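You operate a simulated robot arm through the tools that you are given. There is no shell and no other tool. Be economical: measure what you need, move in short steps, check, and stop when the job is done.

You run a simulated two-armed robot. Do the job below in one go: nothing can be reset, and whatever is moved stays where it is left.

## Task
Soap the orange scrub brush, scrub the grime off the drip tray and wipe off the foam.
Fine: one pump of tool soap from the green pump bottle; wipe with the yellow cloth; put brush and cloth back.

It is judged by the outcome, as a careful person would: the job done as asked, and still so three seconds after it is handed in. It fails if anything else is knocked over, pushed out of place, dropped, spilled or broken. Flat cloth is picked up by pressing the open fingertips on it (5 to 10 N) and closing them slowly along it; thin cloth reads only 2 to 8 mm in the jaws.

## Robot
Two 7-joint arms with fingered hands on one trunk, on a base that drives. Base frame: it is fixed to the floor where the robot stands at the start and does not move with it; the origin is under the middle of the robot, x ahead of it, y to its left, z up; the surface under the hand at the start is at about z = 0.803. Units: m, rad, N and s.
The left shoulder is at the start at [0.022, 0.092, 1.411], the right one opposite. With the tool pointing down near the work surface each hand reaches from about 0.1 to 0.34 m from the robot's upright axis, wherever it stands, measured 20 degrees to its own side. Places, roughly: green pump head [0.5, 0, 1]; grime on the tray [0.3, -0.3, 0.8]; orange scrub brush (10x6x6 cm) [0.5, 0.1, 0.8]. Payload 2.1 kg a hand.
Tool frame (each hand has its own): the origin (TCP) lies between the finger pads and is the grasp point; the fingertips stand 0.02 m ahead of it; z points along the fingers, y is the line along which they close. The gripper opens to 0.068 m. The gripper's body begins 0.023 m behind the TCP. The gripper is a hand of 5 fingers: y runs from the thumb to the fingers, the wrist lies at [-0.01, -0.079, -0.131] in the tool frame, and closing takes about 1.5 s.
Orientation is told as [roll, pitch, yaw] about the base's x, y, z axes, in that order, counted from this pose: with the fingers straight down and the wrist toward the robot, the tool's x, y and z point along [0, 1, 0], [1, 0, 0] and [0, 0, -1] of the base frame.

## Interface
- The arms move only by the tool play_rows. It takes "left_motion", "right_motion" or both (then of equal length, played together; a hand with none holds still); each is one flat list of numbers, 6 for each row, row after row: the shift along the tool's x, y, z in units of 30 mm (1.0 is 30 mm), then the turn, a rotation vector about the tool's x, y, z in units of 5 degrees (1.0 is 5 degrees). In form: [dx, dy, dz, wx, wy, wz, dx, dy, dz, wx, wy, wz, ...]. A call has 1 to 8 rows; each row shifts and turns the commanded pose from where the row before left it, along the tool's axes as they then stand. "left_grip" and "right_grip" are, for a hand that has rows, the finger opening in m, from 0 to 0.068, set as the call begins (left out, the last holds). A call with a number of a shift or a turn outside -1 to 1 is refused whole. Rows are played at 5 a second. More than 0.05 m and 0.15 rad between two rows, or a gripper value outside its range, and nothing of the call is played. A pose out of reach is approached as far as the arm can. The call stops where the force on the tool passes 40 N (or 10 N more than at its start, if that is more) or the arm is blocked; 0.2 s more then pass. The fingers move at their own pace (about 0.153 m/s each) and stop on an object; they squeeze with about 33 N. The grip force told is the motor's: it shows also when the fingers shut on nothing. Time passes only in rows, and 0.2 s behind the last, so rows that do not move let the fingers close. The reply holds the time, the measured pose of the TCP, the force on the tool along the base axes, the opening and the grip force, in the units named above and with some noise, with the torque about the TCP (base axes, N m) and any sound that the robot's microphone picked up.
- Cameras (640 x 400 px; columns grow to the right, rows downward): "scene" is now at [0.0892, -0.0148, 1.5217]; the picture's right is [-0.16, -0.99, -0.00], its down [-0.87, 0.14, -0.46] and it looks along [0.46, -0.07, -0.89] (base axes); focal length 296 px, centre (320, 200). "left" rides on the left gripper at [-0.054, -0.058, -0.072] in its tool frame; the picture's right is [-0.57, -0.39, 0.73], its down [0.73, -0.64, 0.23] and it looks along [0.38, 0.66, 0.65] (tool axes); focal length 226 px, centre (320, 200). "right" rides on the right gripper at [0.055, -0.058, -0.072] in its tool frame; the picture's right is [-0.57, 0.39, -0.73], its down [-0.73, -0.64, 0.23] and it looks along [-0.38, 0.66, 0.65] (tool axes); focal length 226 px, centre (320, 200). There is no depth. A picture from a camera that has moved, and an enlarged one, comes with that camera's place and axes in the base frame and with its lens. The place of the scene camera against the robot may be out by one fixed shift of up to 0.018 m in any direction.
- snapshot(camera): a new picture of that camera. No time passes.
- raise_lower(by): slides the trunk up (or, below 0, down) by that many m; the arms and the scene camera ride with it, the base frame stays. It gives what a move gives, with no picture.
- steer(legs): drives the robot by 1 to 6 legs, each [ahead, left, turn to the left] in m, m and rad, along the robot's own axes; the way and the turn of a leg run together, so that a leg with both is an arc; at most 1.5 m and 3.142 rad a leg. The arms and the cameras ride along, it lands a little off, and it stops where it bumps. It gives what a move gives.
- set_grasp(shape, hand): the hand has 5 fingers and takes this shape, open, in about a second: jaw (thumb against the fingers, like two jaws); tri (thumb and two fingers); tip (a fingertip pinch); poke (one finger out to press); point (the index stretched); flat (the hand flat); cup (the hand cupped); fist (a fist). The gripper value then closes the fingers along that shape, each until it touches; the sizes above hold for jaw. It gives what a move gives, with no picture.
- head_to(pan, tilt): turns the head with the scene camera to pan (to the left, within 1.501 rad either way) and tilt (down, from -0.506 to 1.204), counted from straight ahead of the robot. It gives what a move gives.
- zoom(camera, box): a new picture of the part [left, top, right, bottom] of that camera's present view, enlarged. No time passes.
- close_job(): hands the job in; it is judged then, once.

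Work in short steps. Places have to be worked out from the pictures, the camera data and where the tool is seen: move nearer, look again, correct. Check each grasp and each placing, and mend what went wrong. You have 120 turns and 108 pictures in all, those below and enlarged ones among them. Open the grippers and draw the arms clear of the work before you hand the job in, unless the task says otherwise; then end with one line.

The tools are called after "Request:" as a command line: name --argument value ..., lists and objects as JSON in quotes. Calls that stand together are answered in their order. play_rows: Moves the arms, as the interface text tells. Its arguments: {"type":"object","properties":{"left_motion":{"type":"array","items":{"type":"number"}},"left_grip":{"type":"number"},"right_motion":{"type":"array","items":{"type":"number"}},"right_grip":{"type":"number"}},"required":[]} The other tools are called the same way: raise_lower (by) slides the trunk up or down; set_grasp (shape, hand) gives the hand a shape; steer (legs) drives the base; head_to (pan, tilt) turns the head that bears the scene camera; snapshot (camera) takes a picture; zoom (camera, box) takes an enlarged picture of a part of a camera's view; close_job () hands the job in.

At the start:

```text
t: 0.0
left_eef_pos: [0.254, 0.015, 1.1678]
left_ee_rot: [0.001, 0.001, 0.001]
left_ft_force: [-0.2, 0.9, -0.1]
left_ft_torque: [-0.03, 0.02, 0.0]
left_grip_width: 0.0676
left_grip_force: 0.2
left_shape: jaw
right_eef_pos: [0.2397, -0.2349, 1.2131]
right_ee_rot: [0.0, -0.001, 0.002]
right_ft_force: [0.1, 0.2, 0.2]
right_ft_torque: [-0.01, -0.01, -0.01]
right_grip_width: 0.0678
right_grip_force: 0.0
right_shape: jaw
trunk travel left (down, up): [-0.65, 0.254]
robot x, y, heading: [0.0006, -0.0025, -0.002]
head pan, tilt: [-0.162, 1.089]
```

scene: 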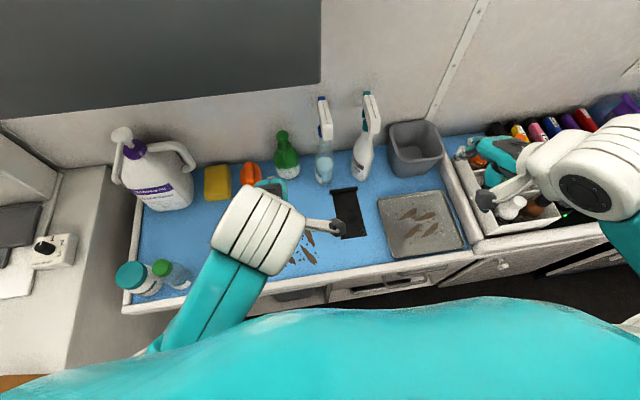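
right: 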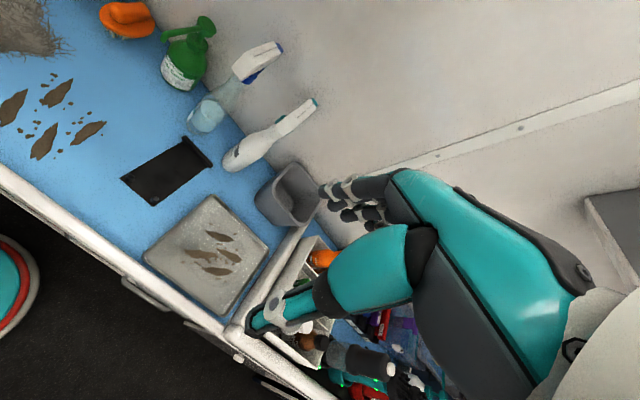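
left: 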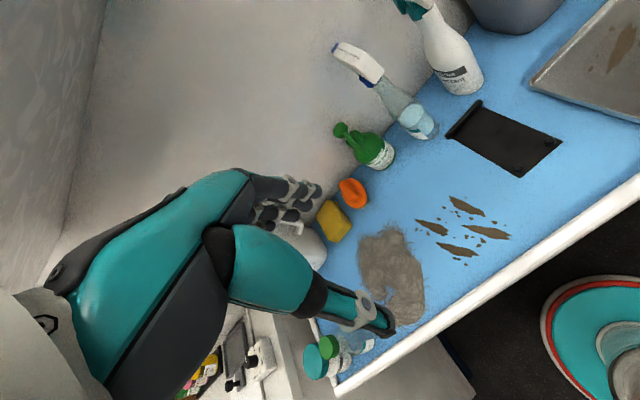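

I start by looking closer at the work area to identify the brush, bottle, cloth and tray.

Request:
zoom --camera "scene" --box '[110, 80, 310, 310]'

Request:
zoom --camera "left" --box '[300, 100, 460, 240]'

Request:
zoom --camera "scene" --box '[300, 80, 500, 280]'

```text
1.74 times, centred on (210, 195) of scene
camera zoom: at [0.0892, -0.0148, 1.5217], right [-0.16, -0.99, 0.0], down [-0.87, 0.14, -0.46], along [0.46, -0.07, -0.89], focal length 514 px, centre (511, 209)
```

zoom: 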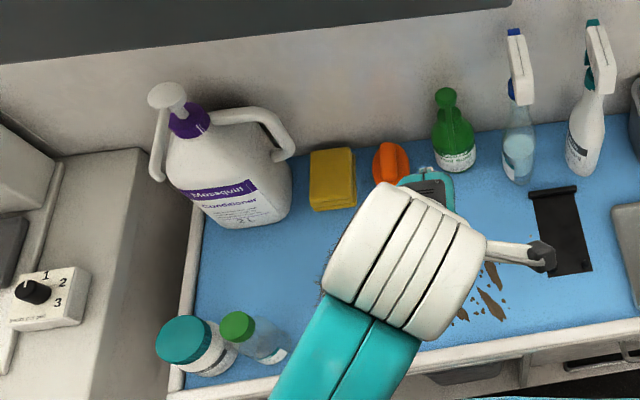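

```text
2.86 times, centred on (380, 170) of left
camera zoom: at [0.1944, -0.0409, 1.2386], right [-0.39, -0.57, -0.73], down [-0.64, 0.73, -0.23], along [0.66, 0.38, -0.65], focal length 646 px, centre (149, 286)
```

zoom: 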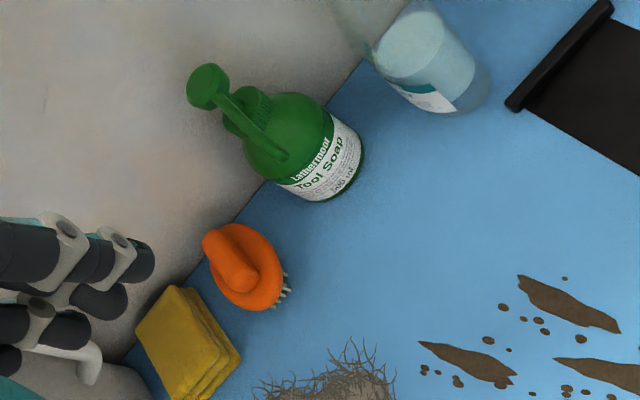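

```text
2.00 times, centred on (400, 180) of scene
camera zoom: at [0.0892, -0.0148, 1.5217], right [-0.16, -0.99, 0.0], down [-0.87, 0.14, -0.46], along [0.46, -0.07, -0.89], focal length 591 px, centre (160, 240)
```

zoom: 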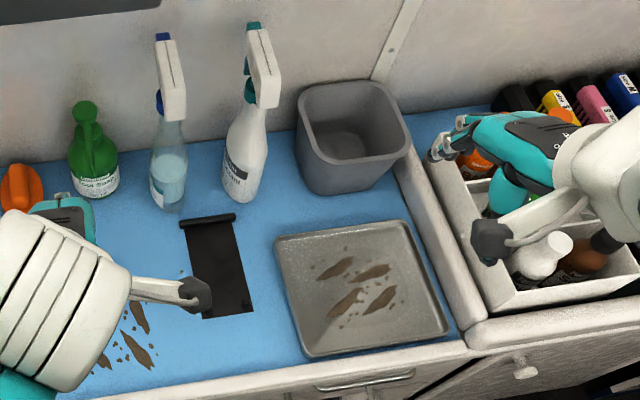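

The yellow folded cloth, orange brush (ridge handle on top), and green pump are along the back at x≈0.54, beyond reach at this trunk height. I lower the trunk to gain reach and look again.

Request:
raise_lower --by -0.15

Request:
snapshot --camera "left"

Request:
snapshot --camera "right"

Request:
snapshot --camera "scene"

```text
t: 1.8
left_eef_pos: [0.2618, 0.036, 1.015]
left_ee_rot: [0.078, -0.033, 0.015]
left_ft_force: [0.7, 0.3, -0.2]
left_ft_torque: [-0.01, 0.01, -0.01]
left_grip_width: 0.0678
left_grip_force: 0.2
left_shape: jaw
right_eef_pos: [0.2409, -0.2361, 1.0594]
right_ee_rot: [0.001, 0.012, 0.002]
right_ft_force: [-0.2, -0.2, -0.7]
right_ft_torque: [0.0, 0.0, -0.03]
right_grip_width: 0.0678
right_grip_force: 0.0
right_shape: jaw
trunk travel left (down, up): [-0.5, 0.404]
robot x, y, heading: [0.0002, 0.0006, -0.0]
head pan, tilt: [-0.162, 1.089]
```

```text
101 pictures are left
camera left: at [0.2035, -0.0253, 1.0803], right [-0.35, -0.51, -0.78], down [-0.64, 0.74, -0.19], along [0.68, 0.43, -0.59], focal length 226 px, centre (320, 200)
```

left: 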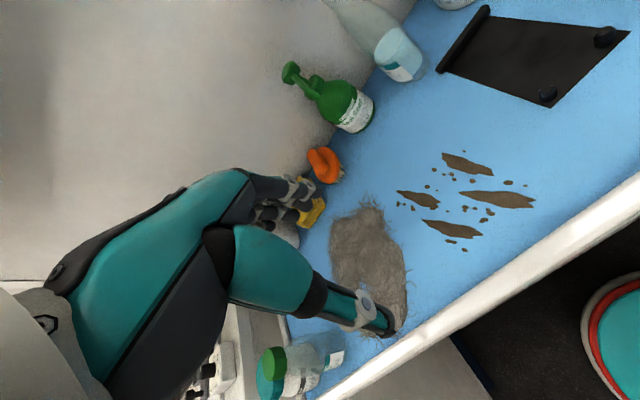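

```text
100 pictures are left
camera right: at [0.1835, -0.1815, 1.1326], right [0.4, -0.57, 0.72], down [-0.64, -0.73, -0.22], along [0.66, -0.38, -0.65], focal length 226 px, centre (320, 200)
```

right: 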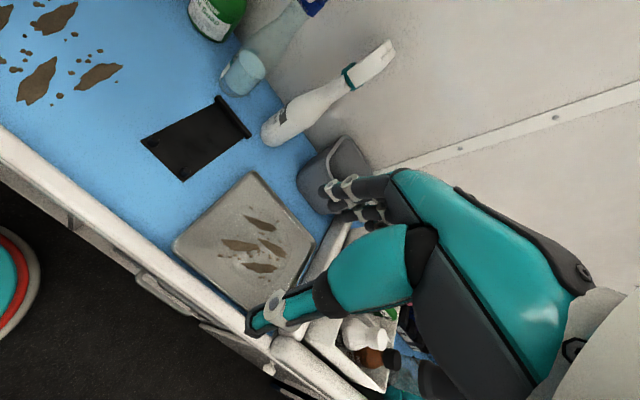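

```text
99 pictures are left
camera scene: at [0.0967, -0.0148, 1.3715], right [-0.16, -0.99, 0.0], down [-0.87, 0.14, -0.46], along [0.46, -0.07, -0.89], focal length 296 px, centre (320, 200)
```

scene: 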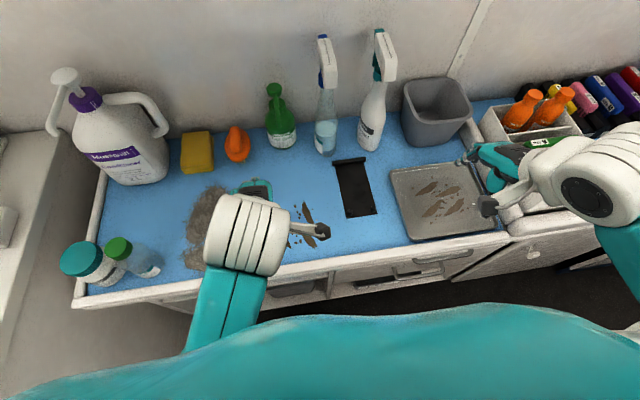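

Trunk is lower and there's more reach. I zoom in on the pump, brush and cloth to learn the nozzle direction and the handle shape.

Request:
zoom --camera "scene" --box '[170, 70, 350, 182]'

Request:
zoom --camera "left" --box '[260, 40, 400, 240]'

```text
3.56 times, centred on (260, 126) of scene
camera zoom: at [0.0967, -0.0148, 1.3715], right [-0.16, -0.99, 0.0], down [-0.87, 0.14, -0.46], along [0.46, -0.07, -0.89], focal length 1051 px, centre (533, 463)
```

zoom: 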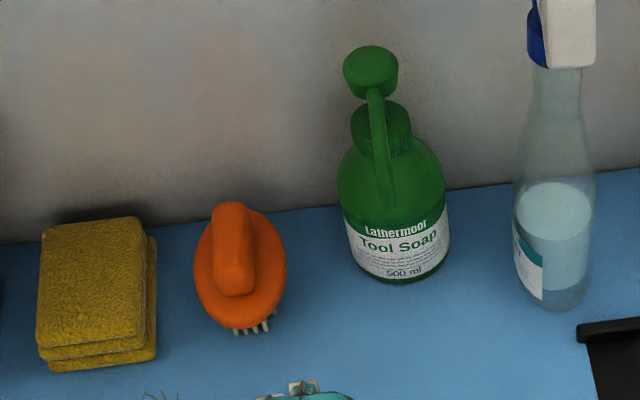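

```text
2.00 times, centred on (330, 140) of left
camera zoom: at [0.2035, -0.0253, 1.0803], right [-0.35, -0.51, -0.78], down [-0.64, 0.74, -0.19], along [0.68, 0.43, -0.59], focal length 452 px, centre (300, 320)
```

zoom: 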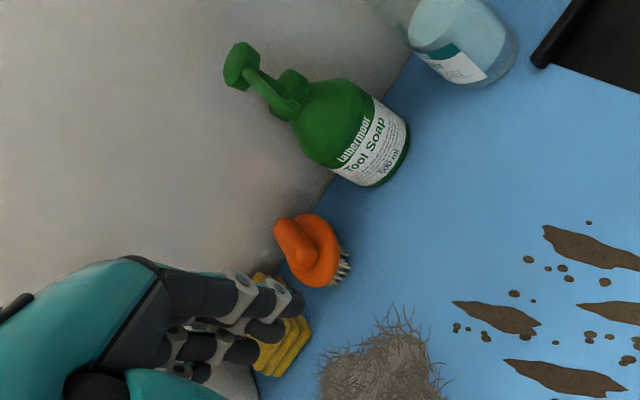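

The pump's nozzle points toward the robot; triangulating gives head ≈[0.553, 0.00, 0.957], brush ≈[0.53, 0.11], long axis along x with a ~2.5 cm-wide ridge handle. I lower the trunk a bit more for reach.

Request:
raise_lower --by -0.1

Request:
snapshot --camera "scene"

```text
t: 2.5
left_eef_pos: [0.2723, 0.0531, 0.9557]
left_ee_rot: [0.161, -0.066, -0.002]
left_ft_force: [-0.6, -0.7, -0.3]
left_ft_torque: [-0.02, 0.0, -0.01]
left_grip_width: 0.0677
left_grip_force: 0.0
left_shape: jaw
right_eef_pos: [0.2411, -0.2362, 1.0013]
right_ee_rot: [0.0, 0.019, 0.003]
right_ft_force: [-0.2, -0.3, -1.1]
right_ft_torque: [0.01, 0.01, 0.0]
right_grip_width: 0.0677
right_grip_force: 0.0
right_shape: jaw
trunk travel left (down, up): [-0.444, 0.46]
robot x, y, heading: [-0.0028, 0.0023, -0.001]
head pan, tilt: [-0.162, 1.089]
stopped: the arm was blocked; the commanded pose is now the measured one
```

```text
96 pictures are left
camera scene: at [0.1015, -0.0146, 1.3143], right [-0.16, -0.99, 0.0], down [-0.88, 0.14, -0.46], along [0.46, -0.07, -0.89], focal length 296 px, centre (320, 200)
```

scene: 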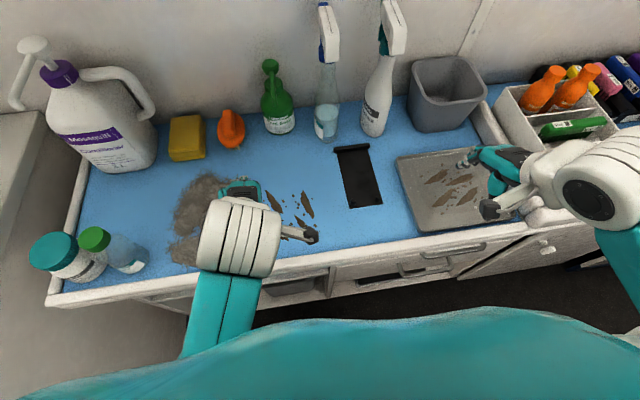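

The trunk got blocked about 0.2 m down, probably by the folded left arm. I move the left hand up and forward to unload that.

Request:
play_rows --left_motion '[0, 0.5, -1, -0.8, 0.5, 0, 0.3, 1, -0.5, -0.8, 0.3, 0, 0.3, 1, 0, -0.3, 0, 0, 0, 1, 0, 0, 0, 0]'

Request:
snapshot --camera "scene"

Request:
snapshot --camera "left"

```text
t: 3.4
left_eef_pos: [0.2886, 0.0798, 0.9458]
left_ee_rot: [0.32, -0.003, -0.05]
left_ft_force: [0.2, 0.7, -0.7]
left_ft_torque: [0.02, 0.02, 0.0]
left_grip_width: 0.0679
left_grip_force: 0.0
left_shape: jaw
right_eef_pos: [0.2436, -0.2388, 1.0019]
right_ee_rot: [0.003, 0.019, 0.003]
right_ft_force: [0.0, 0.2, 0.7]
right_ft_torque: [0.0, 0.0, -0.02]
right_grip_width: 0.0678
right_grip_force: 0.1
right_shape: jaw
trunk travel left (down, up): [-0.444, 0.46]
robot x, y, heading: [-0.0001, 0.0001, 0.002]
head pan, tilt: [-0.162, 1.089]
stopped in row 4 (left hand): the arm was blocked; the commanded pose is now the measured one
```

```text
95 pictures are left
camera scene: at [0.1015, -0.0148, 1.3151], right [-0.16, -0.99, 0.0], down [-0.87, 0.14, -0.46], along [0.46, -0.07, -0.89], focal length 296 px, centre (320, 200)
```

scene: 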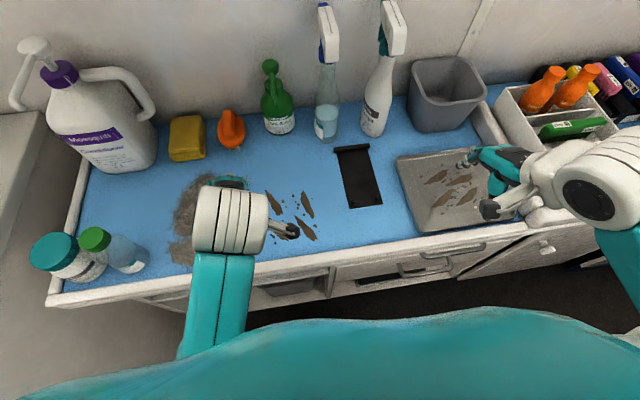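

```text
94 pictures are left
camera left: at [0.2255, 0.0081, 0.9971], right [-0.4, -0.29, -0.87], down [-0.6, 0.8, 0.01], along [0.69, 0.53, -0.49], focal length 226 px, centre (320, 200)
```

left: 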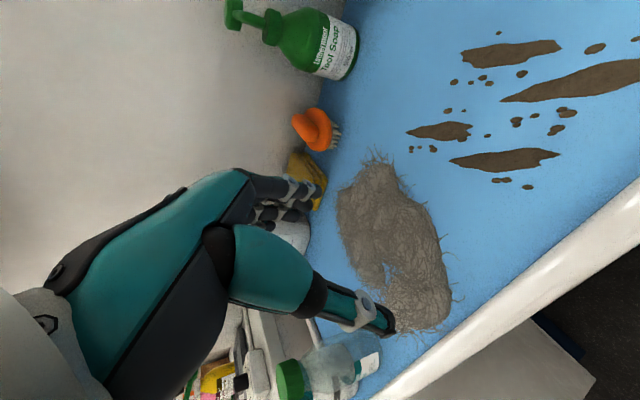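

The left arm is still pinned (likely its elbow/forearm on the counter edge). I raise the trunk again and see if it recovers.

Request:
raise_lower --by 0.12

Request:
play_rows --left_motion '[0, 0, -1, 0, 0, 0, 0, 0, -1, 0, 0, 0]'

Request:
snapshot --camera "scene"

```text
t: 4.9
left_eef_pos: [0.2896, 0.1105, 1.0631]
left_ee_rot: [0.438, -0.012, -0.052]
left_ft_force: [-0.8, 0.7, 0.0]
left_ft_torque: [0.0, -0.01, 0.03]
left_grip_width: 0.0676
left_grip_force: 0.0
left_shape: jaw
right_eef_pos: [0.2438, -0.2367, 1.1206]
right_ee_rot: [0.001, 0.019, 0.003]
right_ft_force: [-0.1, -0.3, -0.3]
right_ft_torque: [-0.03, 0.0, 0.01]
right_grip_width: 0.0678
right_grip_force: 0.0
right_shape: jaw
trunk travel left (down, up): [-0.564, 0.34]
robot x, y, heading: [-0.0021, 0.0028, -0.0]
head pan, tilt: [-0.162, 1.089]
```

```text
t: 5.2
left_eef_pos: [0.285, 0.115, 1.0731]
left_ee_rot: [0.493, 0.013, -0.059]
left_ft_force: [-0.4, 0.2, 1.2]
left_ft_torque: [-0.01, 0.0, 0.0]
left_grip_width: 0.0678
left_grip_force: 0.1
left_shape: jaw
right_eef_pos: [0.2421, -0.237, 1.1213]
right_ee_rot: [0.001, 0.019, 0.004]
right_ft_force: [0.0, 0.0, -0.4]
right_ft_torque: [-0.01, 0.01, 0.01]
right_grip_width: 0.0676
right_grip_force: 0.0
right_shape: jaw
trunk travel left (down, up): [-0.564, 0.34]
robot x, y, heading: [-0.0024, -0.0007, -0.003]
head pan, tilt: [-0.162, 1.089]
stopped in row 1 (left hand): the arm was blocked; the commanded pose is now the measured one
```

```text
93 pictures are left
camera scene: at [0.0927, -0.0147, 1.4355], right [-0.16, -0.99, 0.0], down [-0.87, 0.14, -0.46], along [0.46, -0.07, -0.89], focal length 296 px, centre (320, 200)
```

scene: 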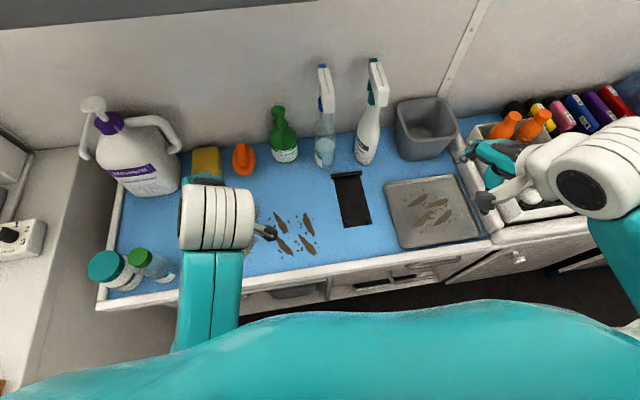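

The left arm is still blocked with a growing roll; I look at it with the head turned to find out what it is touching.

Request:
head_to --pan 0.6 --tilt 1.2

Request:
snapshot --camera "scene"

Request:
snapshot --camera "left"

```text
t: 6.3
left_eef_pos: [0.2841, 0.1145, 1.0721]
left_ee_rot: [0.492, 0.009, -0.059]
left_ft_force: [0.5, -0.4, 0.3]
left_ft_torque: [-0.01, 0.0, -0.05]
left_grip_width: 0.0676
left_grip_force: 0.0
left_shape: jaw
right_eef_pos: [0.2423, -0.2363, 1.1225]
right_ee_rot: [0.002, 0.019, 0.002]
right_ft_force: [0.1, 0.9, 0.2]
right_ft_torque: [0.02, -0.01, -0.01]
right_grip_width: 0.0678
right_grip_force: 0.1
right_shape: jaw
trunk travel left (down, up): [-0.564, 0.34]
robot x, y, heading: [-0.0025, -0.0004, 0.001]
head pan, tilt: [0.6, 1.201]
```

```text
92 pictures are left
camera scene: at [0.0759, 0.027, 1.4289], right [0.56, -0.83, 0.0], down [-0.77, -0.53, -0.36], along [0.3, 0.2, -0.93], focal length 296 px, centre (320, 200)
```

scene: 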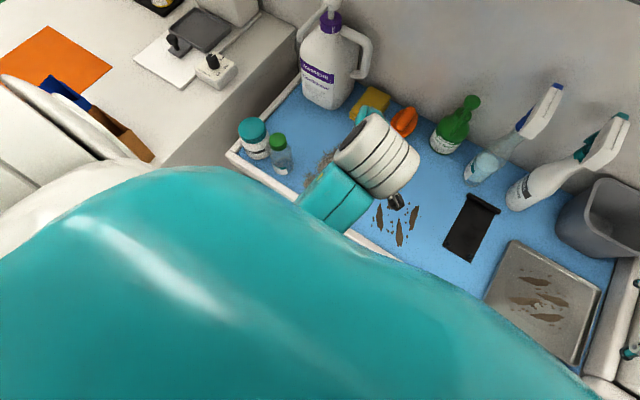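

```text
91 pictures are left
camera left: at [0.2216, 0.0351, 1.1105], right [-0.41, -0.13, -0.9], down [-0.59, 0.79, 0.15], along [0.7, 0.6, -0.4], focal length 226 px, centre (320, 200)
```

left: 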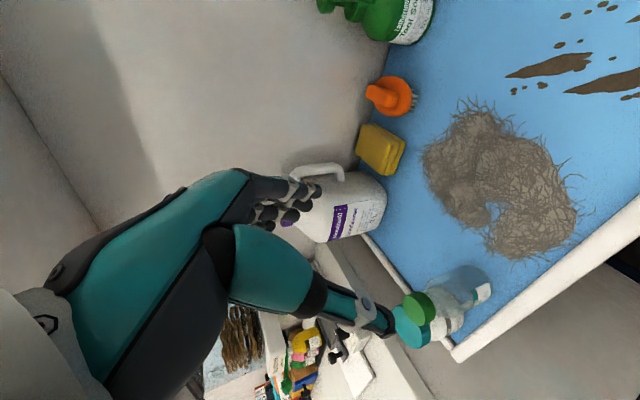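

The hand is clear, so probably the forearm is pressed against the chest. I move it straight forward and turn the roll back gradually.

Request:
play_rows --left_motion '[0, 1, 0, 0, 0, 0, 0, 1, 0, 0, 0, 0, 0, 1, 0, 0, -1, 0, 0, 1, 0, 0, -1, 0, 0, 0, 0, 0, -1, 0]'

```text
t: 7.5
left_eef_pos: [0.4056, 0.1058, 1.0708]
left_ee_rot: [0.224, 0.011, -0.06]
left_ft_force: [0.2, 0.1, -0.5]
left_ft_torque: [0.01, 0.0, -0.04]
left_grip_width: 0.0675
left_grip_force: 0.1
left_shape: jaw
right_eef_pos: [0.243, -0.2371, 1.1216]
right_ee_rot: [0.001, 0.019, 0.003]
right_ft_force: [0.0, 0.7, 0.3]
right_ft_torque: [0.01, 0.0, -0.01]
right_grip_width: 0.0678
right_grip_force: 0.0
right_shape: jaw
trunk travel left (down, up): [-0.564, 0.34]
robot x, y, heading: [0.0009, -0.0019, -0.005]
head pan, tilt: [0.6, 1.201]
```

Freed. Now lower the trunk with the hand forward.

Request:
raise_lower --by -0.14

Request:
head_to --pan 0.1 --tilt 0.9

Request:
snapshot --camera "scene"

Request:
snapshot --camera "left"

```text
t: 9.2
left_eef_pos: [0.4041, 0.1069, 0.9311]
left_ee_rot: [0.227, 0.011, -0.06]
left_ft_force: [-0.7, -0.5, 0.5]
left_ft_torque: [-0.04, 0.03, -0.02]
left_grip_width: 0.0678
left_grip_force: 0.1
left_shape: jaw
right_eef_pos: [0.2434, -0.2367, 0.9809]
right_ee_rot: [0.003, 0.02, 0.002]
right_ft_force: [0.8, 0.9, -0.4]
right_ft_torque: [0.0, -0.02, -0.03]
right_grip_width: 0.0675
right_grip_force: 0.0
right_shape: jaw
trunk travel left (down, up): [-0.424, 0.48]
robot x, y, heading: [0.0008, -0.002, -0.007]
head pan, tilt: [0.6, 1.201]
```

```text
t: 10.2
left_eef_pos: [0.4044, 0.1053, 0.931]
left_ee_rot: [0.226, 0.01, -0.059]
left_ft_force: [-0.3, 0.3, 0.6]
left_ft_torque: [0.01, -0.03, 0.02]
left_grip_width: 0.0676
left_grip_force: 0.1
left_shape: jaw
right_eef_pos: [0.2432, -0.2369, 0.9809]
right_ee_rot: [0.004, 0.02, 0.003]
right_ft_force: [-0.1, 0.5, 0.1]
right_ft_torque: [0.02, 0.01, -0.01]
right_grip_width: 0.0676
right_grip_force: 0.1
right_shape: jaw
trunk travel left (down, up): [-0.424, 0.48]
robot x, y, heading: [0.0028, 0.0004, 0.003]
head pan, tilt: [0.099, 0.901]
```

```text
90 pictures are left
camera scene: at [0.1157, 0.003, 1.3081], right [0.1, -0.99, 0.0], down [-0.78, -0.08, -0.62], along [0.62, 0.06, -0.78], focal length 296 px, centre (320, 200)
```

scene: 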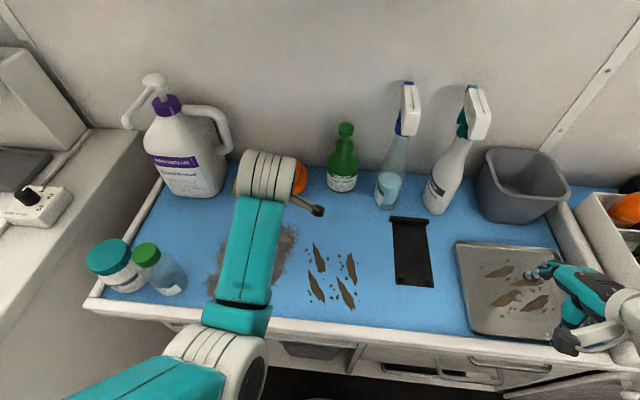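

```text
89 pictures are left
camera left: at [0.3424, 0.0395, 0.9896], right [-0.42, -0.36, -0.83], down [-0.59, 0.8, -0.05], along [0.69, 0.47, -0.55], focal length 226 px, centre (320, 200)
```

left: 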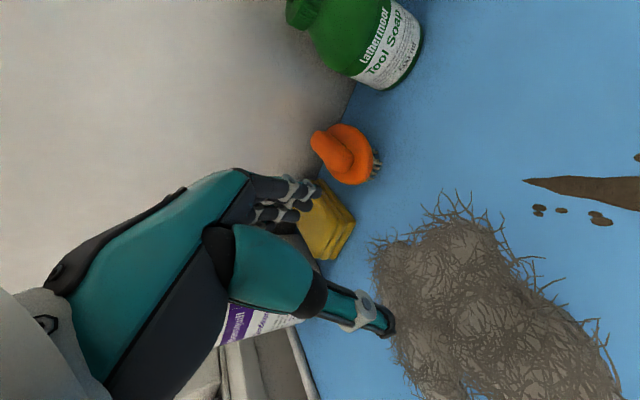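

Clear view now: brush centre ≈[0.533, 0.106]. I take out the roll and begin yawing the left hand (fingers to close along base y) while staying put.

Request:
play_rows --left_motion '[0, 0, 0, 0, -1, 0, 0, 0, 0, 0, -1, 0, 0, 0, 0, 0, -0.6, 0.7, 0, 0, -0.3, 0, 0, 1, 0, 0, -0.3, 0, 0, 1, 0, 0, 0, 0, 0, 1, 0, 0, 0, 0, 0, 1, 0, 0, 0, 0, 0, 1]'

Request:
play_rows --left_motion '[0, 0, 0, 0, 0, 1, 0, 0, 0, 0, 0, 1, 0, 0, 0, 0, 0, 1, 0, 0, 0, 0, 0, 1, 0, 0, 0, 0, 0, 1, 0, 0, 0, 0, 0, 1, 0, 0, 0, 0, 0, 1, 0, 0, 0, 0, 0, 1]'

```text
t: 11.9
left_eef_pos: [0.4044, 0.1056, 0.9493]
left_ee_rot: [-0.009, 0.011, -0.56]
left_ft_force: [0.6, 0.1, -0.7]
left_ft_torque: [0.0, 0.01, 0.01]
left_grip_width: 0.0679
left_grip_force: 0.1
left_shape: jaw
right_eef_pos: [0.2436, -0.2382, 0.9822]
right_ee_rot: [0.001, 0.019, 0.005]
right_ft_force: [-0.1, 0.2, 0.4]
right_ft_torque: [0.0, -0.01, -0.02]
right_grip_width: 0.0679
right_grip_force: 0.1
right_shape: jaw
trunk travel left (down, up): [-0.424, 0.48]
robot x, y, heading: [0.0005, -0.0014, 0.004]
head pan, tilt: [0.099, 0.901]
```

```text
t: 13.8
left_eef_pos: [0.4051, 0.106, 0.948]
left_ee_rot: [-0.011, 0.003, -1.258]
left_ft_force: [0.2, 0.0, -0.7]
left_ft_torque: [-0.01, 0.03, -0.01]
left_grip_width: 0.068
left_grip_force: 0.1
left_shape: jaw
right_eef_pos: [0.2445, -0.2371, 0.9811]
right_ee_rot: [0.002, 0.019, 0.005]
right_ft_force: [-0.2, -0.6, -0.8]
right_ft_torque: [0.01, 0.02, 0.0]
right_grip_width: 0.0675
right_grip_force: 0.0
right_shape: jaw
trunk travel left (down, up): [-0.424, 0.48]
robot x, y, heading: [-0.0015, 0.0013, -0.005]
head pan, tilt: [0.099, 0.901]
```

Yaw is working. I finish the yaw and start tilting the fingers forward (about 45°).

Request:
play_rows --left_motion '[0, 0, 0, 0, 0, 1, 0, 0, 0, 0, 0, 1, 0, 0, 0, 0, 0, 1, 0, 0, 0, 0, 0, 0.6, 0, 0, 0, 0, 1, 0, 0, 0, 0, 0, 1, 0, 0, 0, 0, 0, 1, 0, 0, 0, 0, 0, 1, 0]'

Request:
play_rows --left_motion '[0, 0, 0, 0, 1, 0, 0, 0, 0, 0, 1, 0, 0, 0, 0, 0, 1, 0, 0, 0, 0, 0, 1, 0]'

Request:
snapshot --camera "scene"

Request:
snapshot --camera "left"

```text
t: 15.6
left_eef_pos: [0.4046, 0.1066, 0.9487]
left_ee_rot: [0.338, 0.002, -1.568]
left_ft_force: [-0.9, -0.7, 0.6]
left_ft_torque: [-0.01, 0.02, 0.02]
left_grip_width: 0.0677
left_grip_force: 0.0
left_shape: jaw
right_eef_pos: [0.2432, -0.2369, 0.981]
right_ee_rot: [0.003, 0.019, 0.004]
right_ft_force: [-0.1, 0.7, 0.7]
right_ft_torque: [0.0, -0.02, -0.01]
right_grip_width: 0.0677
right_grip_force: 0.0
right_shape: jaw
trunk travel left (down, up): [-0.424, 0.48]
robot x, y, heading: [0.0018, 0.0009, 0.002]
head pan, tilt: [0.099, 0.901]
```

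```text
t: 16.6
left_eef_pos: [0.4047, 0.106, 0.9485]
left_ee_rot: [0.684, 0.001, -1.568]
left_ft_force: [-0.3, 0.4, -0.5]
left_ft_torque: [0.02, 0.03, -0.01]
left_grip_width: 0.0678
left_grip_force: 0.0
left_shape: jaw
right_eef_pos: [0.2431, -0.2385, 0.982]
right_ee_rot: [0.002, 0.02, 0.003]
right_ft_force: [1.1, 0.2, -0.6]
right_ft_torque: [0.01, 0.04, 0.03]
right_grip_width: 0.0675
right_grip_force: 0.1
right_shape: jaw
trunk travel left (down, up): [-0.424, 0.48]
robot x, y, heading: [0.0003, -0.0021, -0.001]
head pan, tilt: [0.099, 0.901]
```

```text
88 pictures are left
camera scene: at [0.1157, 0.0031, 1.3082], right [0.1, -1.0, 0.0], down [-0.78, -0.08, -0.62], along [0.62, 0.06, -0.78], focal length 296 px, centre (320, 200)
```

scene: 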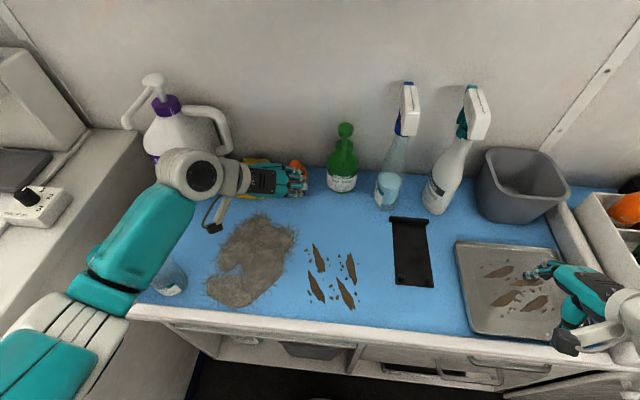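

```text
87 pictures are left
camera left: at [0.3167, 0.1639, 0.9708], right [0.02, 0.39, -0.92], down [0.71, 0.64, 0.29], along [0.7, -0.66, -0.26], focal length 226 px, centre (320, 200)
```

left: 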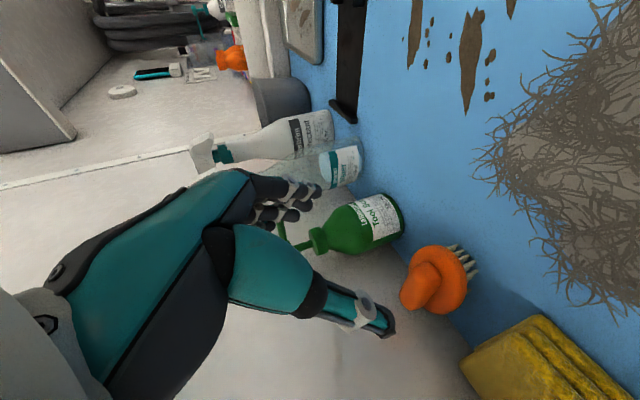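

Pose fits. I approach the brush handle along the tool axis with the jaws at 5 cm, stopping short to look.

Request:
play_rows --left_motion '[1, 0, 0, 0, 0, 0, 0.15, 0, 0.8, 0, 0, 0, 0, 0, 0.9, 0, 0, 0, 0, 0, 0.9, 0, 0, 0, 0, 0, 0.7, 0, 0, 0]' --left_grip 0.052

Request:
snapshot --camera "left"

Request:
zoom --camera "scene" --box '[180, 100, 380, 225]'

```text
t: 17.8
left_eef_pos: [0.4871, 0.1009, 0.8947]
left_ee_rot: [0.687, 0.002, -1.572]
left_ft_force: [-0.2, 0.0, -0.4]
left_ft_torque: [0.01, 0.02, 0.04]
left_grip_width: 0.0522
left_grip_force: 0.1
left_shape: jaw
left hand out of reach, approached as far as the arm can: row 5
right_eef_pos: [0.2423, -0.2374, 0.9816]
right_ee_rot: [0.002, 0.02, 0.002]
right_ft_force: [-0.7, 0.6, -0.7]
right_ft_torque: [0.0, -0.01, -0.02]
right_grip_width: 0.0678
right_grip_force: 0.1
right_shape: jaw
trunk travel left (down, up): [-0.424, 0.48]
robot x, y, heading: [0.0014, -0.0015, 0.002]
head pan, tilt: [0.099, 0.901]
```

```text
86 pictures are left
camera left: at [0.3984, 0.1595, 0.9165], right [0.02, 0.39, -0.92], down [0.71, 0.64, 0.29], along [0.7, -0.66, -0.26], focal length 226 px, centre (320, 200)
```

left: 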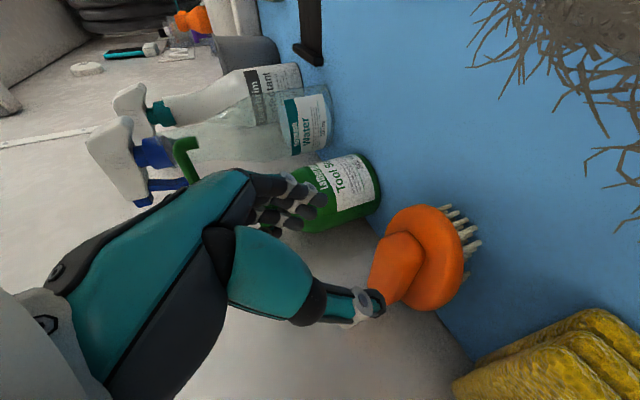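

```text
3.20 times, centred on (280, 162) of scene
camera zoom: at [0.1157, 0.0031, 1.3082], right [0.1, -1.0, 0.0], down [-0.78, -0.08, -0.62], along [0.62, 0.06, -0.78], focal length 946 px, centre (448, 320)
```

zoom: 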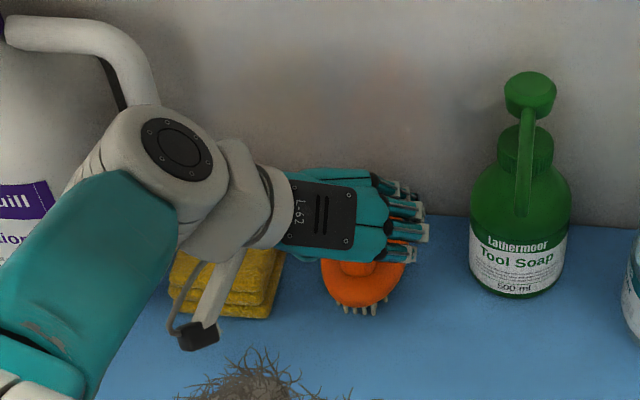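

Slightly out of reach. I back the hand off a little, then drive the base ahead 4 cm.

Request:
play_rows --left_motion '[0, 0, -1, 0, 0, 0, 0, 0, -0.4, 0, 0, 0]'

Request:
steer --legs '[[0.045, 0, 0]]'

Request:
snapshot --camera "left"

```text
t: 18.4
left_eef_pos: [0.4574, 0.1013, 0.927]
left_ee_rot: [0.687, 0.0, -1.569]
left_ft_force: [0.0, 0.6, 0.5]
left_ft_torque: [0.01, -0.02, -0.03]
left_grip_width: 0.0524
left_grip_force: 0.1
left_shape: jaw
right_eef_pos: [0.2429, -0.2379, 0.9805]
right_ee_rot: [0.002, 0.02, 0.004]
right_ft_force: [0.7, 0.2, 0.0]
right_ft_torque: [-0.03, -0.02, -0.02]
right_grip_width: 0.0677
right_grip_force: 0.1
right_shape: jaw
trunk travel left (down, up): [-0.424, 0.48]
robot x, y, heading: [-0.0006, 0.0029, -0.004]
head pan, tilt: [0.099, 0.901]
```

```text
t: 19.2
left_eef_pos: [0.5043, 0.102, 0.9284]
left_ee_rot: [0.686, 0.001, -1.569]
left_ft_force: [-0.3, 0.0, 0.5]
left_ft_torque: [0.0, 0.02, 0.05]
left_grip_width: 0.0523
left_grip_force: 0.1
left_shape: jaw
right_eef_pos: [0.2878, -0.2367, 0.9806]
right_ee_rot: [0.001, 0.023, 0.004]
right_ft_force: [-0.2, 0.1, -0.6]
right_ft_torque: [-0.02, 0.01, 0.0]
right_grip_width: 0.0679
right_grip_force: 0.1
right_shape: jaw
trunk travel left (down, up): [-0.424, 0.48]
robot x, y, heading: [0.0449, -0.0042, 0.002]
head pan, tilt: [0.099, 0.901]
```

```text
84 pictures are left
camera left: at [0.4159, 0.1591, 0.949], right [0.02, 0.39, -0.92], down [0.71, 0.64, 0.29], along [0.7, -0.66, -0.26], focal length 226 px, centre (320, 200)
```

left: 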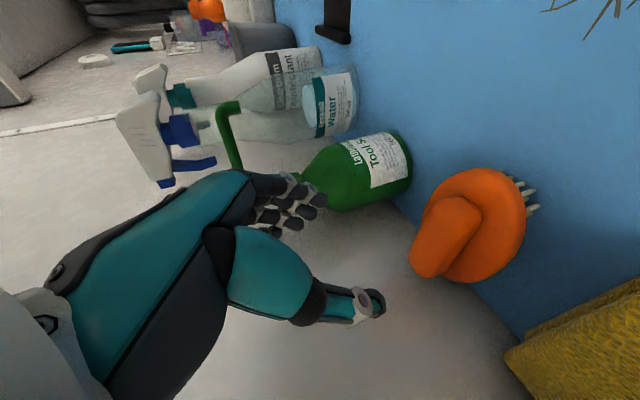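

The base moved without a bump. Handle is about [0.525, 0.113, 0.85]; I align laterally, then advance along the tool axis.

Request:
play_rows --left_motion '[-0.6, -0.37, 0, 0, 0, 0, -0.46, 0, 0.5, 0, 0, 0, 0, 0, 0.6, 0, 0, 0, 0, 0, 0.6, 0, 0, 0]'

Request:
snapshot --camera "left"

Request:
zoom --camera "scene" --box '[180, 120, 380, 245]'

```text
t: 20.2
left_eef_pos: [0.5114, 0.1119, 0.8667]
left_ee_rot: [0.686, 0.001, -1.571]
left_ft_force: [-0.3, 0.5, 0.0]
left_ft_torque: [0.0, -0.03, 0.02]
left_grip_width: 0.0521
left_grip_force: 0.1
left_shape: jaw
right_eef_pos: [0.288, -0.2378, 0.9807]
right_ee_rot: [0.005, 0.02, 0.004]
right_ft_force: [0.0, 0.8, -0.4]
right_ft_torque: [0.03, -0.02, 0.0]
right_grip_width: 0.0675
right_grip_force: 0.2
right_shape: jaw
trunk travel left (down, up): [-0.424, 0.48]
robot x, y, heading: [0.0424, 0.0029, -0.0]
head pan, tilt: [0.099, 0.901]
```

```text
83 pictures are left
camera left: at [0.4236, 0.1701, 0.8889], right [0.02, 0.39, -0.92], down [0.71, 0.64, 0.29], along [0.7, -0.66, -0.26], focal length 226 px, centre (320, 200)
```

left: 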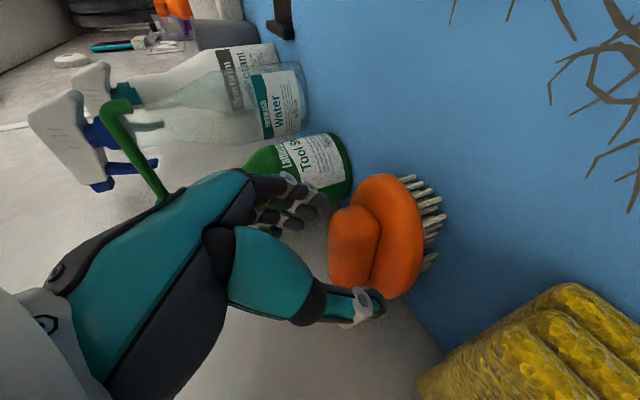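

```text
3.20 times, centred on (280, 182) of scene
camera zoom: at [0.1605, 0.0029, 1.3082], right [0.1, -1.0, 0.0], down [-0.78, -0.08, -0.62], along [0.62, 0.06, -0.78], focal length 946 px, centre (448, 256)
```

zoom: 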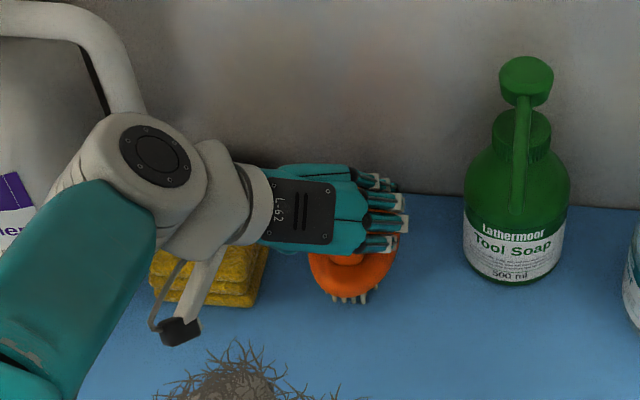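

Handle sits between thumb and fingers. Advance the last 2 cm and close.

Request:
play_rows --left_motion '[0, 0, 0.4, 0, 0, 0, 0, 0, 0.3, 0, 0, 0]'

Request:
play_rows --left_motion '[0, 0, 0, 0, 0, 0, 0, 0, 0, 0, 0, 0, 0, 0, 0, 0, 0, 0, 0, 0, 0, 0, 0, 0, 0, 0, 0, 0, 0, 0, 0, 0, 0, 0, 0, 0, 0, 0, 0, 0, 0, 0, 0, 0, 0, 0, 0, 0]' --left_grip 0

Request:
snapshot --camera "left"

```text
t: 20.9
left_eef_pos: [0.5107, 0.1064, 0.8594]
left_ee_rot: [0.686, 0.001, -1.568]
left_ft_force: [-0.3, 0.3, 0.0]
left_ft_torque: [-0.02, 0.03, -0.01]
left_grip_width: 0.0522
left_grip_force: 0.0
left_shape: jaw
left hand out of reach, approached as far as the arm can: row 1, 2
right_eef_pos: [0.2877, -0.2379, 0.9808]
right_ee_rot: [0.002, 0.019, 0.003]
right_ft_force: [-0.2, 0.4, -0.2]
right_ft_torque: [0.0, 0.0, 0.03]
right_grip_width: 0.0676
right_grip_force: 0.2
right_shape: jaw
trunk travel left (down, up): [-0.424, 0.48]
robot x, y, heading: [0.0436, -0.0002, 0.001]
head pan, tilt: [0.099, 0.901]
```

```text
t: 22.6
left_eef_pos: [0.5103, 0.1055, 0.859]
left_ee_rot: [0.686, 0.001, -1.571]
left_ft_force: [1.0, 1.4, 1.1]
left_ft_torque: [-0.01, -0.07, -0.05]
left_grip_width: 0.0191
left_grip_force: 33.4
left_shape: jaw
right_eef_pos: [0.287, -0.2372, 0.9807]
right_ee_rot: [0.004, 0.02, 0.003]
right_ft_force: [-0.4, -0.7, 0.3]
right_ft_torque: [0.04, 0.0, 0.0]
right_grip_width: 0.0677
right_grip_force: 0.0
right_shape: jaw
trunk travel left (down, up): [-0.424, 0.48]
robot x, y, heading: [0.0446, 0.0014, -0.003]
head pan, tilt: [0.099, 0.901]
```

```text
81 pictures are left
camera left: at [0.4233, 0.1638, 0.8807], right [0.02, 0.39, -0.92], down [0.71, 0.64, 0.29], along [0.7, -0.66, -0.26], focal length 226 px, centre (320, 200)
```

left: 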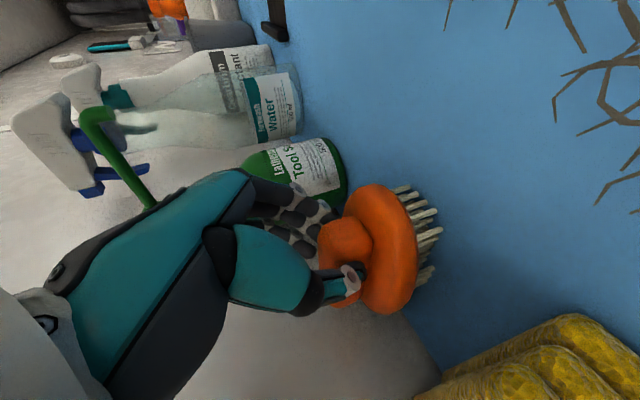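

Handle gripped (19 mm, 33 N). I lift up and slightly back and check.

Request:
play_rows --left_motion '[0.4, 0, -0.6, 0, 0, 0, 0.3, 0, -0.8, 0, 0, 0, 0, 0, -1, 0, 0, 0]'

Request:
snapshot --camera "scene"

Request:
snapshot --camera "left"

```text
t: 23.4
left_eef_pos: [0.4807, 0.105, 0.9272]
left_ee_rot: [0.685, 0.001, -1.568]
left_ft_force: [-0.8, 1.1, -0.7]
left_ft_torque: [-0.02, 0.01, 0.01]
left_grip_width: 0.0147
left_grip_force: 33.4
left_shape: jaw
right_eef_pos: [0.2883, -0.2371, 0.981]
right_ee_rot: [0.002, 0.02, 0.004]
right_ft_force: [0.2, -0.5, -0.7]
right_ft_torque: [0.02, -0.01, 0.0]
right_grip_width: 0.0677
right_grip_force: 0.3
right_shape: jaw
trunk travel left (down, up): [-0.424, 0.48]
robot x, y, heading: [0.0425, -0.0011, 0.003]
head pan, tilt: [0.099, 0.901]
```

```text
80 pictures are left
camera scene: at [0.1605, 0.003, 1.3082], right [0.1, -1.0, 0.0], down [-0.78, -0.08, -0.62], along [0.62, 0.06, -0.78], focal length 296 px, centre (320, 200)
```

scene: 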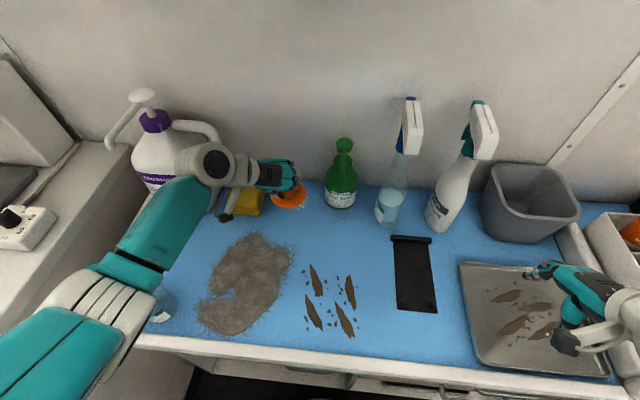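

```text
79 pictures are left
camera left: at [0.393, 0.1631, 0.9503], right [0.02, 0.39, -0.92], down [0.71, 0.64, 0.29], along [0.7, -0.66, -0.26], focal length 226 px, centre (320, 200)
```

left: 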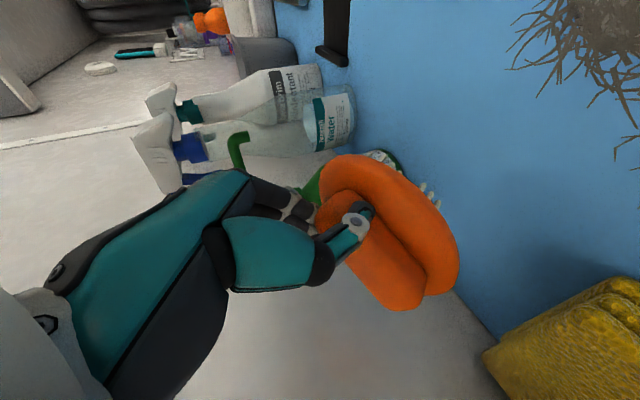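

The brush turned in the fingers (width dropped to 15 mm). I look closer to judge the hold.

Request:
zoom --camera "left" --box '[220, 120, 500, 320]'

Request:
zoom --camera "scene" --box '[200, 130, 340, 240]'

```text
2.00 times, centred on (360, 220) of left
camera zoom: at [0.393, 0.1631, 0.9503], right [0.02, 0.39, -0.92], down [0.71, 0.64, 0.29], along [0.7, -0.66, -0.26], focal length 452 px, centre (240, 160)
```

zoom: 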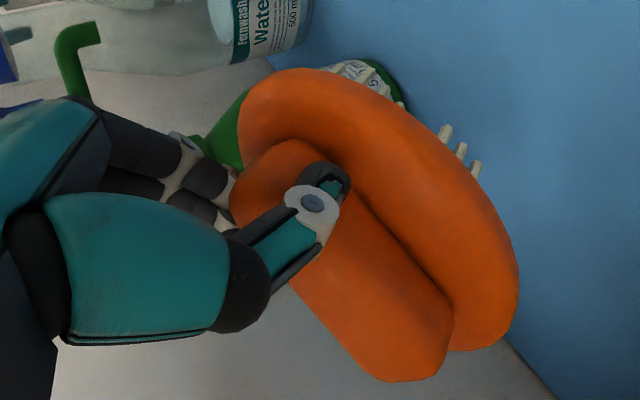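

```text
3.64 times, centred on (270, 185) of scene
camera zoom: at [0.1605, 0.003, 1.3082], right [0.1, -1.0, 0.0], down [-0.78, -0.08, -0.62], along [0.62, 0.06, -0.78], focal length 1075 px, centre (502, 254)
```

zoom: 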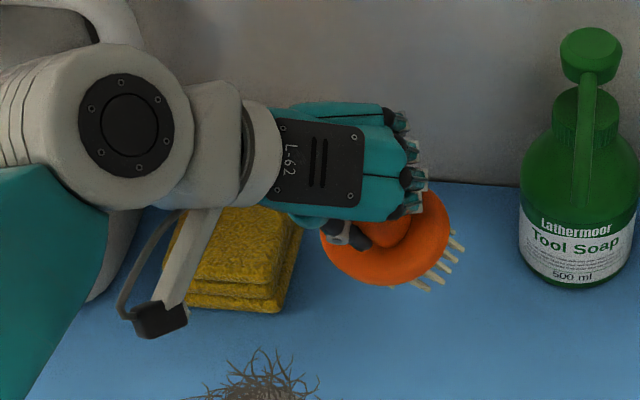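

The handle was caught at its near end, so the brush drooped forward. I set it back down on its spot, then will drive closer and grip at the handle's middle.

Request:
play_rows --left_motion '[0, 0, 1, 0, 0, 0, -0.3, 0, 0.8, 0, 0, 0, -0.3, 0, 0.45, 0, 0, 0, -0.1, 0, 0.15, 0, 0, 0, 0, 0, 0, 0, 0, 0]'

Request:
zoom --camera "left" --box '[220, 120, 500, 320]'

```text
t: 24.4
left_eef_pos: [0.5119, 0.0986, 0.8691]
left_ee_rot: [0.694, -0.01, -1.579]
left_ft_force: [-6.4, -11.4, 17.9]
left_ft_torque: [-0.14, 0.03, -0.05]
left_grip_width: 0.0173
left_grip_force: 33.3
left_shape: jaw
right_eef_pos: [0.2841, -0.2399, 0.9814]
right_ee_rot: [0.004, 0.02, 0.002]
right_ft_force: [0.3, 0.5, -0.2]
right_ft_torque: [0.04, 0.0, 0.0]
right_grip_width: 0.0679
right_grip_force: 0.1
right_shape: jaw
trunk travel left (down, up): [-0.424, 0.48]
robot x, y, heading: [0.0443, -0.0015, -0.005]
head pan, tilt: [0.099, 0.901]
stopped in row 4 (left hand): the force on the tool passed its limit at 42 N (the readings are from after the stop); the commanded pose is now the measured one
```

```text
2.00 times, centred on (360, 220) of left
camera zoom: at [0.4239, 0.1576, 0.8887], right [0.03, 0.38, -0.93], down [0.72, 0.64, 0.29], along [0.7, -0.67, -0.25], focal length 452 px, centre (240, 160)
```

zoom: 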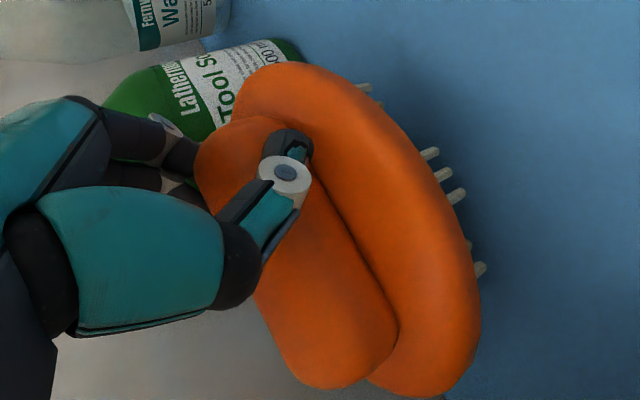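

The far edge of the brush is on the mat. I open slowly so it settles flat, then look.

Request:
play_rows --left_motion '[0, 0, 0, 0, 0, 0, 0, 0, 0, 0, 0, 0, 0, 0, 0, 0, 0, 0]' --left_grip 0.03

Request:
play_rows --left_motion '[0, 0, 0, 0, 0, 0, 0, 0, -0.7, 0, 0, 0, 0, 0, -0.8, 0, 0, 0]' --left_grip 0.055

Request:
snapshot --camera "left"

```text
t: 25.2
left_eef_pos: [0.5117, 0.1027, 0.8663]
left_ee_rot: [0.691, -0.004, -1.574]
left_ft_force: [-0.8, -0.3, 0.2]
left_ft_torque: [-0.01, -0.02, -0.03]
left_grip_width: 0.0304
left_grip_force: 0.2
left_shape: jaw
right_eef_pos: [0.2861, -0.2381, 0.9804]
right_ee_rot: [0.003, 0.018, 0.001]
right_ft_force: [0.2, 0.4, -0.1]
right_ft_torque: [-0.01, 0.01, 0.0]
right_grip_width: 0.0677
right_grip_force: 0.1
right_shape: jaw
trunk travel left (down, up): [-0.424, 0.48]
robot x, y, heading: [0.0468, 0.0012, -0.003]
head pan, tilt: [0.099, 0.901]
```

```text
t: 26.0
left_eef_pos: [0.4829, 0.1042, 0.9007]
left_ee_rot: [0.689, -0.009, -1.576]
left_ft_force: [0.4, 0.0, -0.3]
left_ft_torque: [-0.01, -0.03, -0.04]
left_grip_width: 0.0545
left_grip_force: 0.1
left_shape: jaw
right_eef_pos: [0.2867, -0.2382, 0.9811]
right_ee_rot: [0.001, 0.019, 0.001]
right_ft_force: [-0.1, 0.1, -0.9]
right_ft_torque: [0.03, -0.02, 0.03]
right_grip_width: 0.0678
right_grip_force: 0.1
right_shape: jaw
trunk travel left (down, up): [-0.424, 0.48]
robot x, y, heading: [0.0459, -0.0001, -0.004]
head pan, tilt: [0.099, 0.901]
```

```text
75 pictures are left
camera left: at [0.3952, 0.1607, 0.9216], right [0.03, 0.38, -0.92], down [0.71, 0.64, 0.29], along [0.7, -0.67, -0.25], focal length 226 px, centre (320, 200)
```

left: 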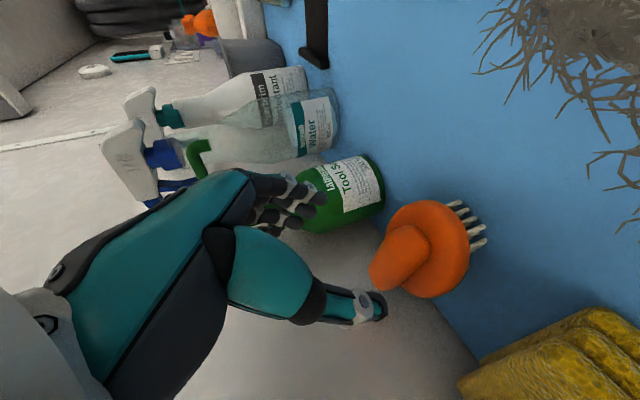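

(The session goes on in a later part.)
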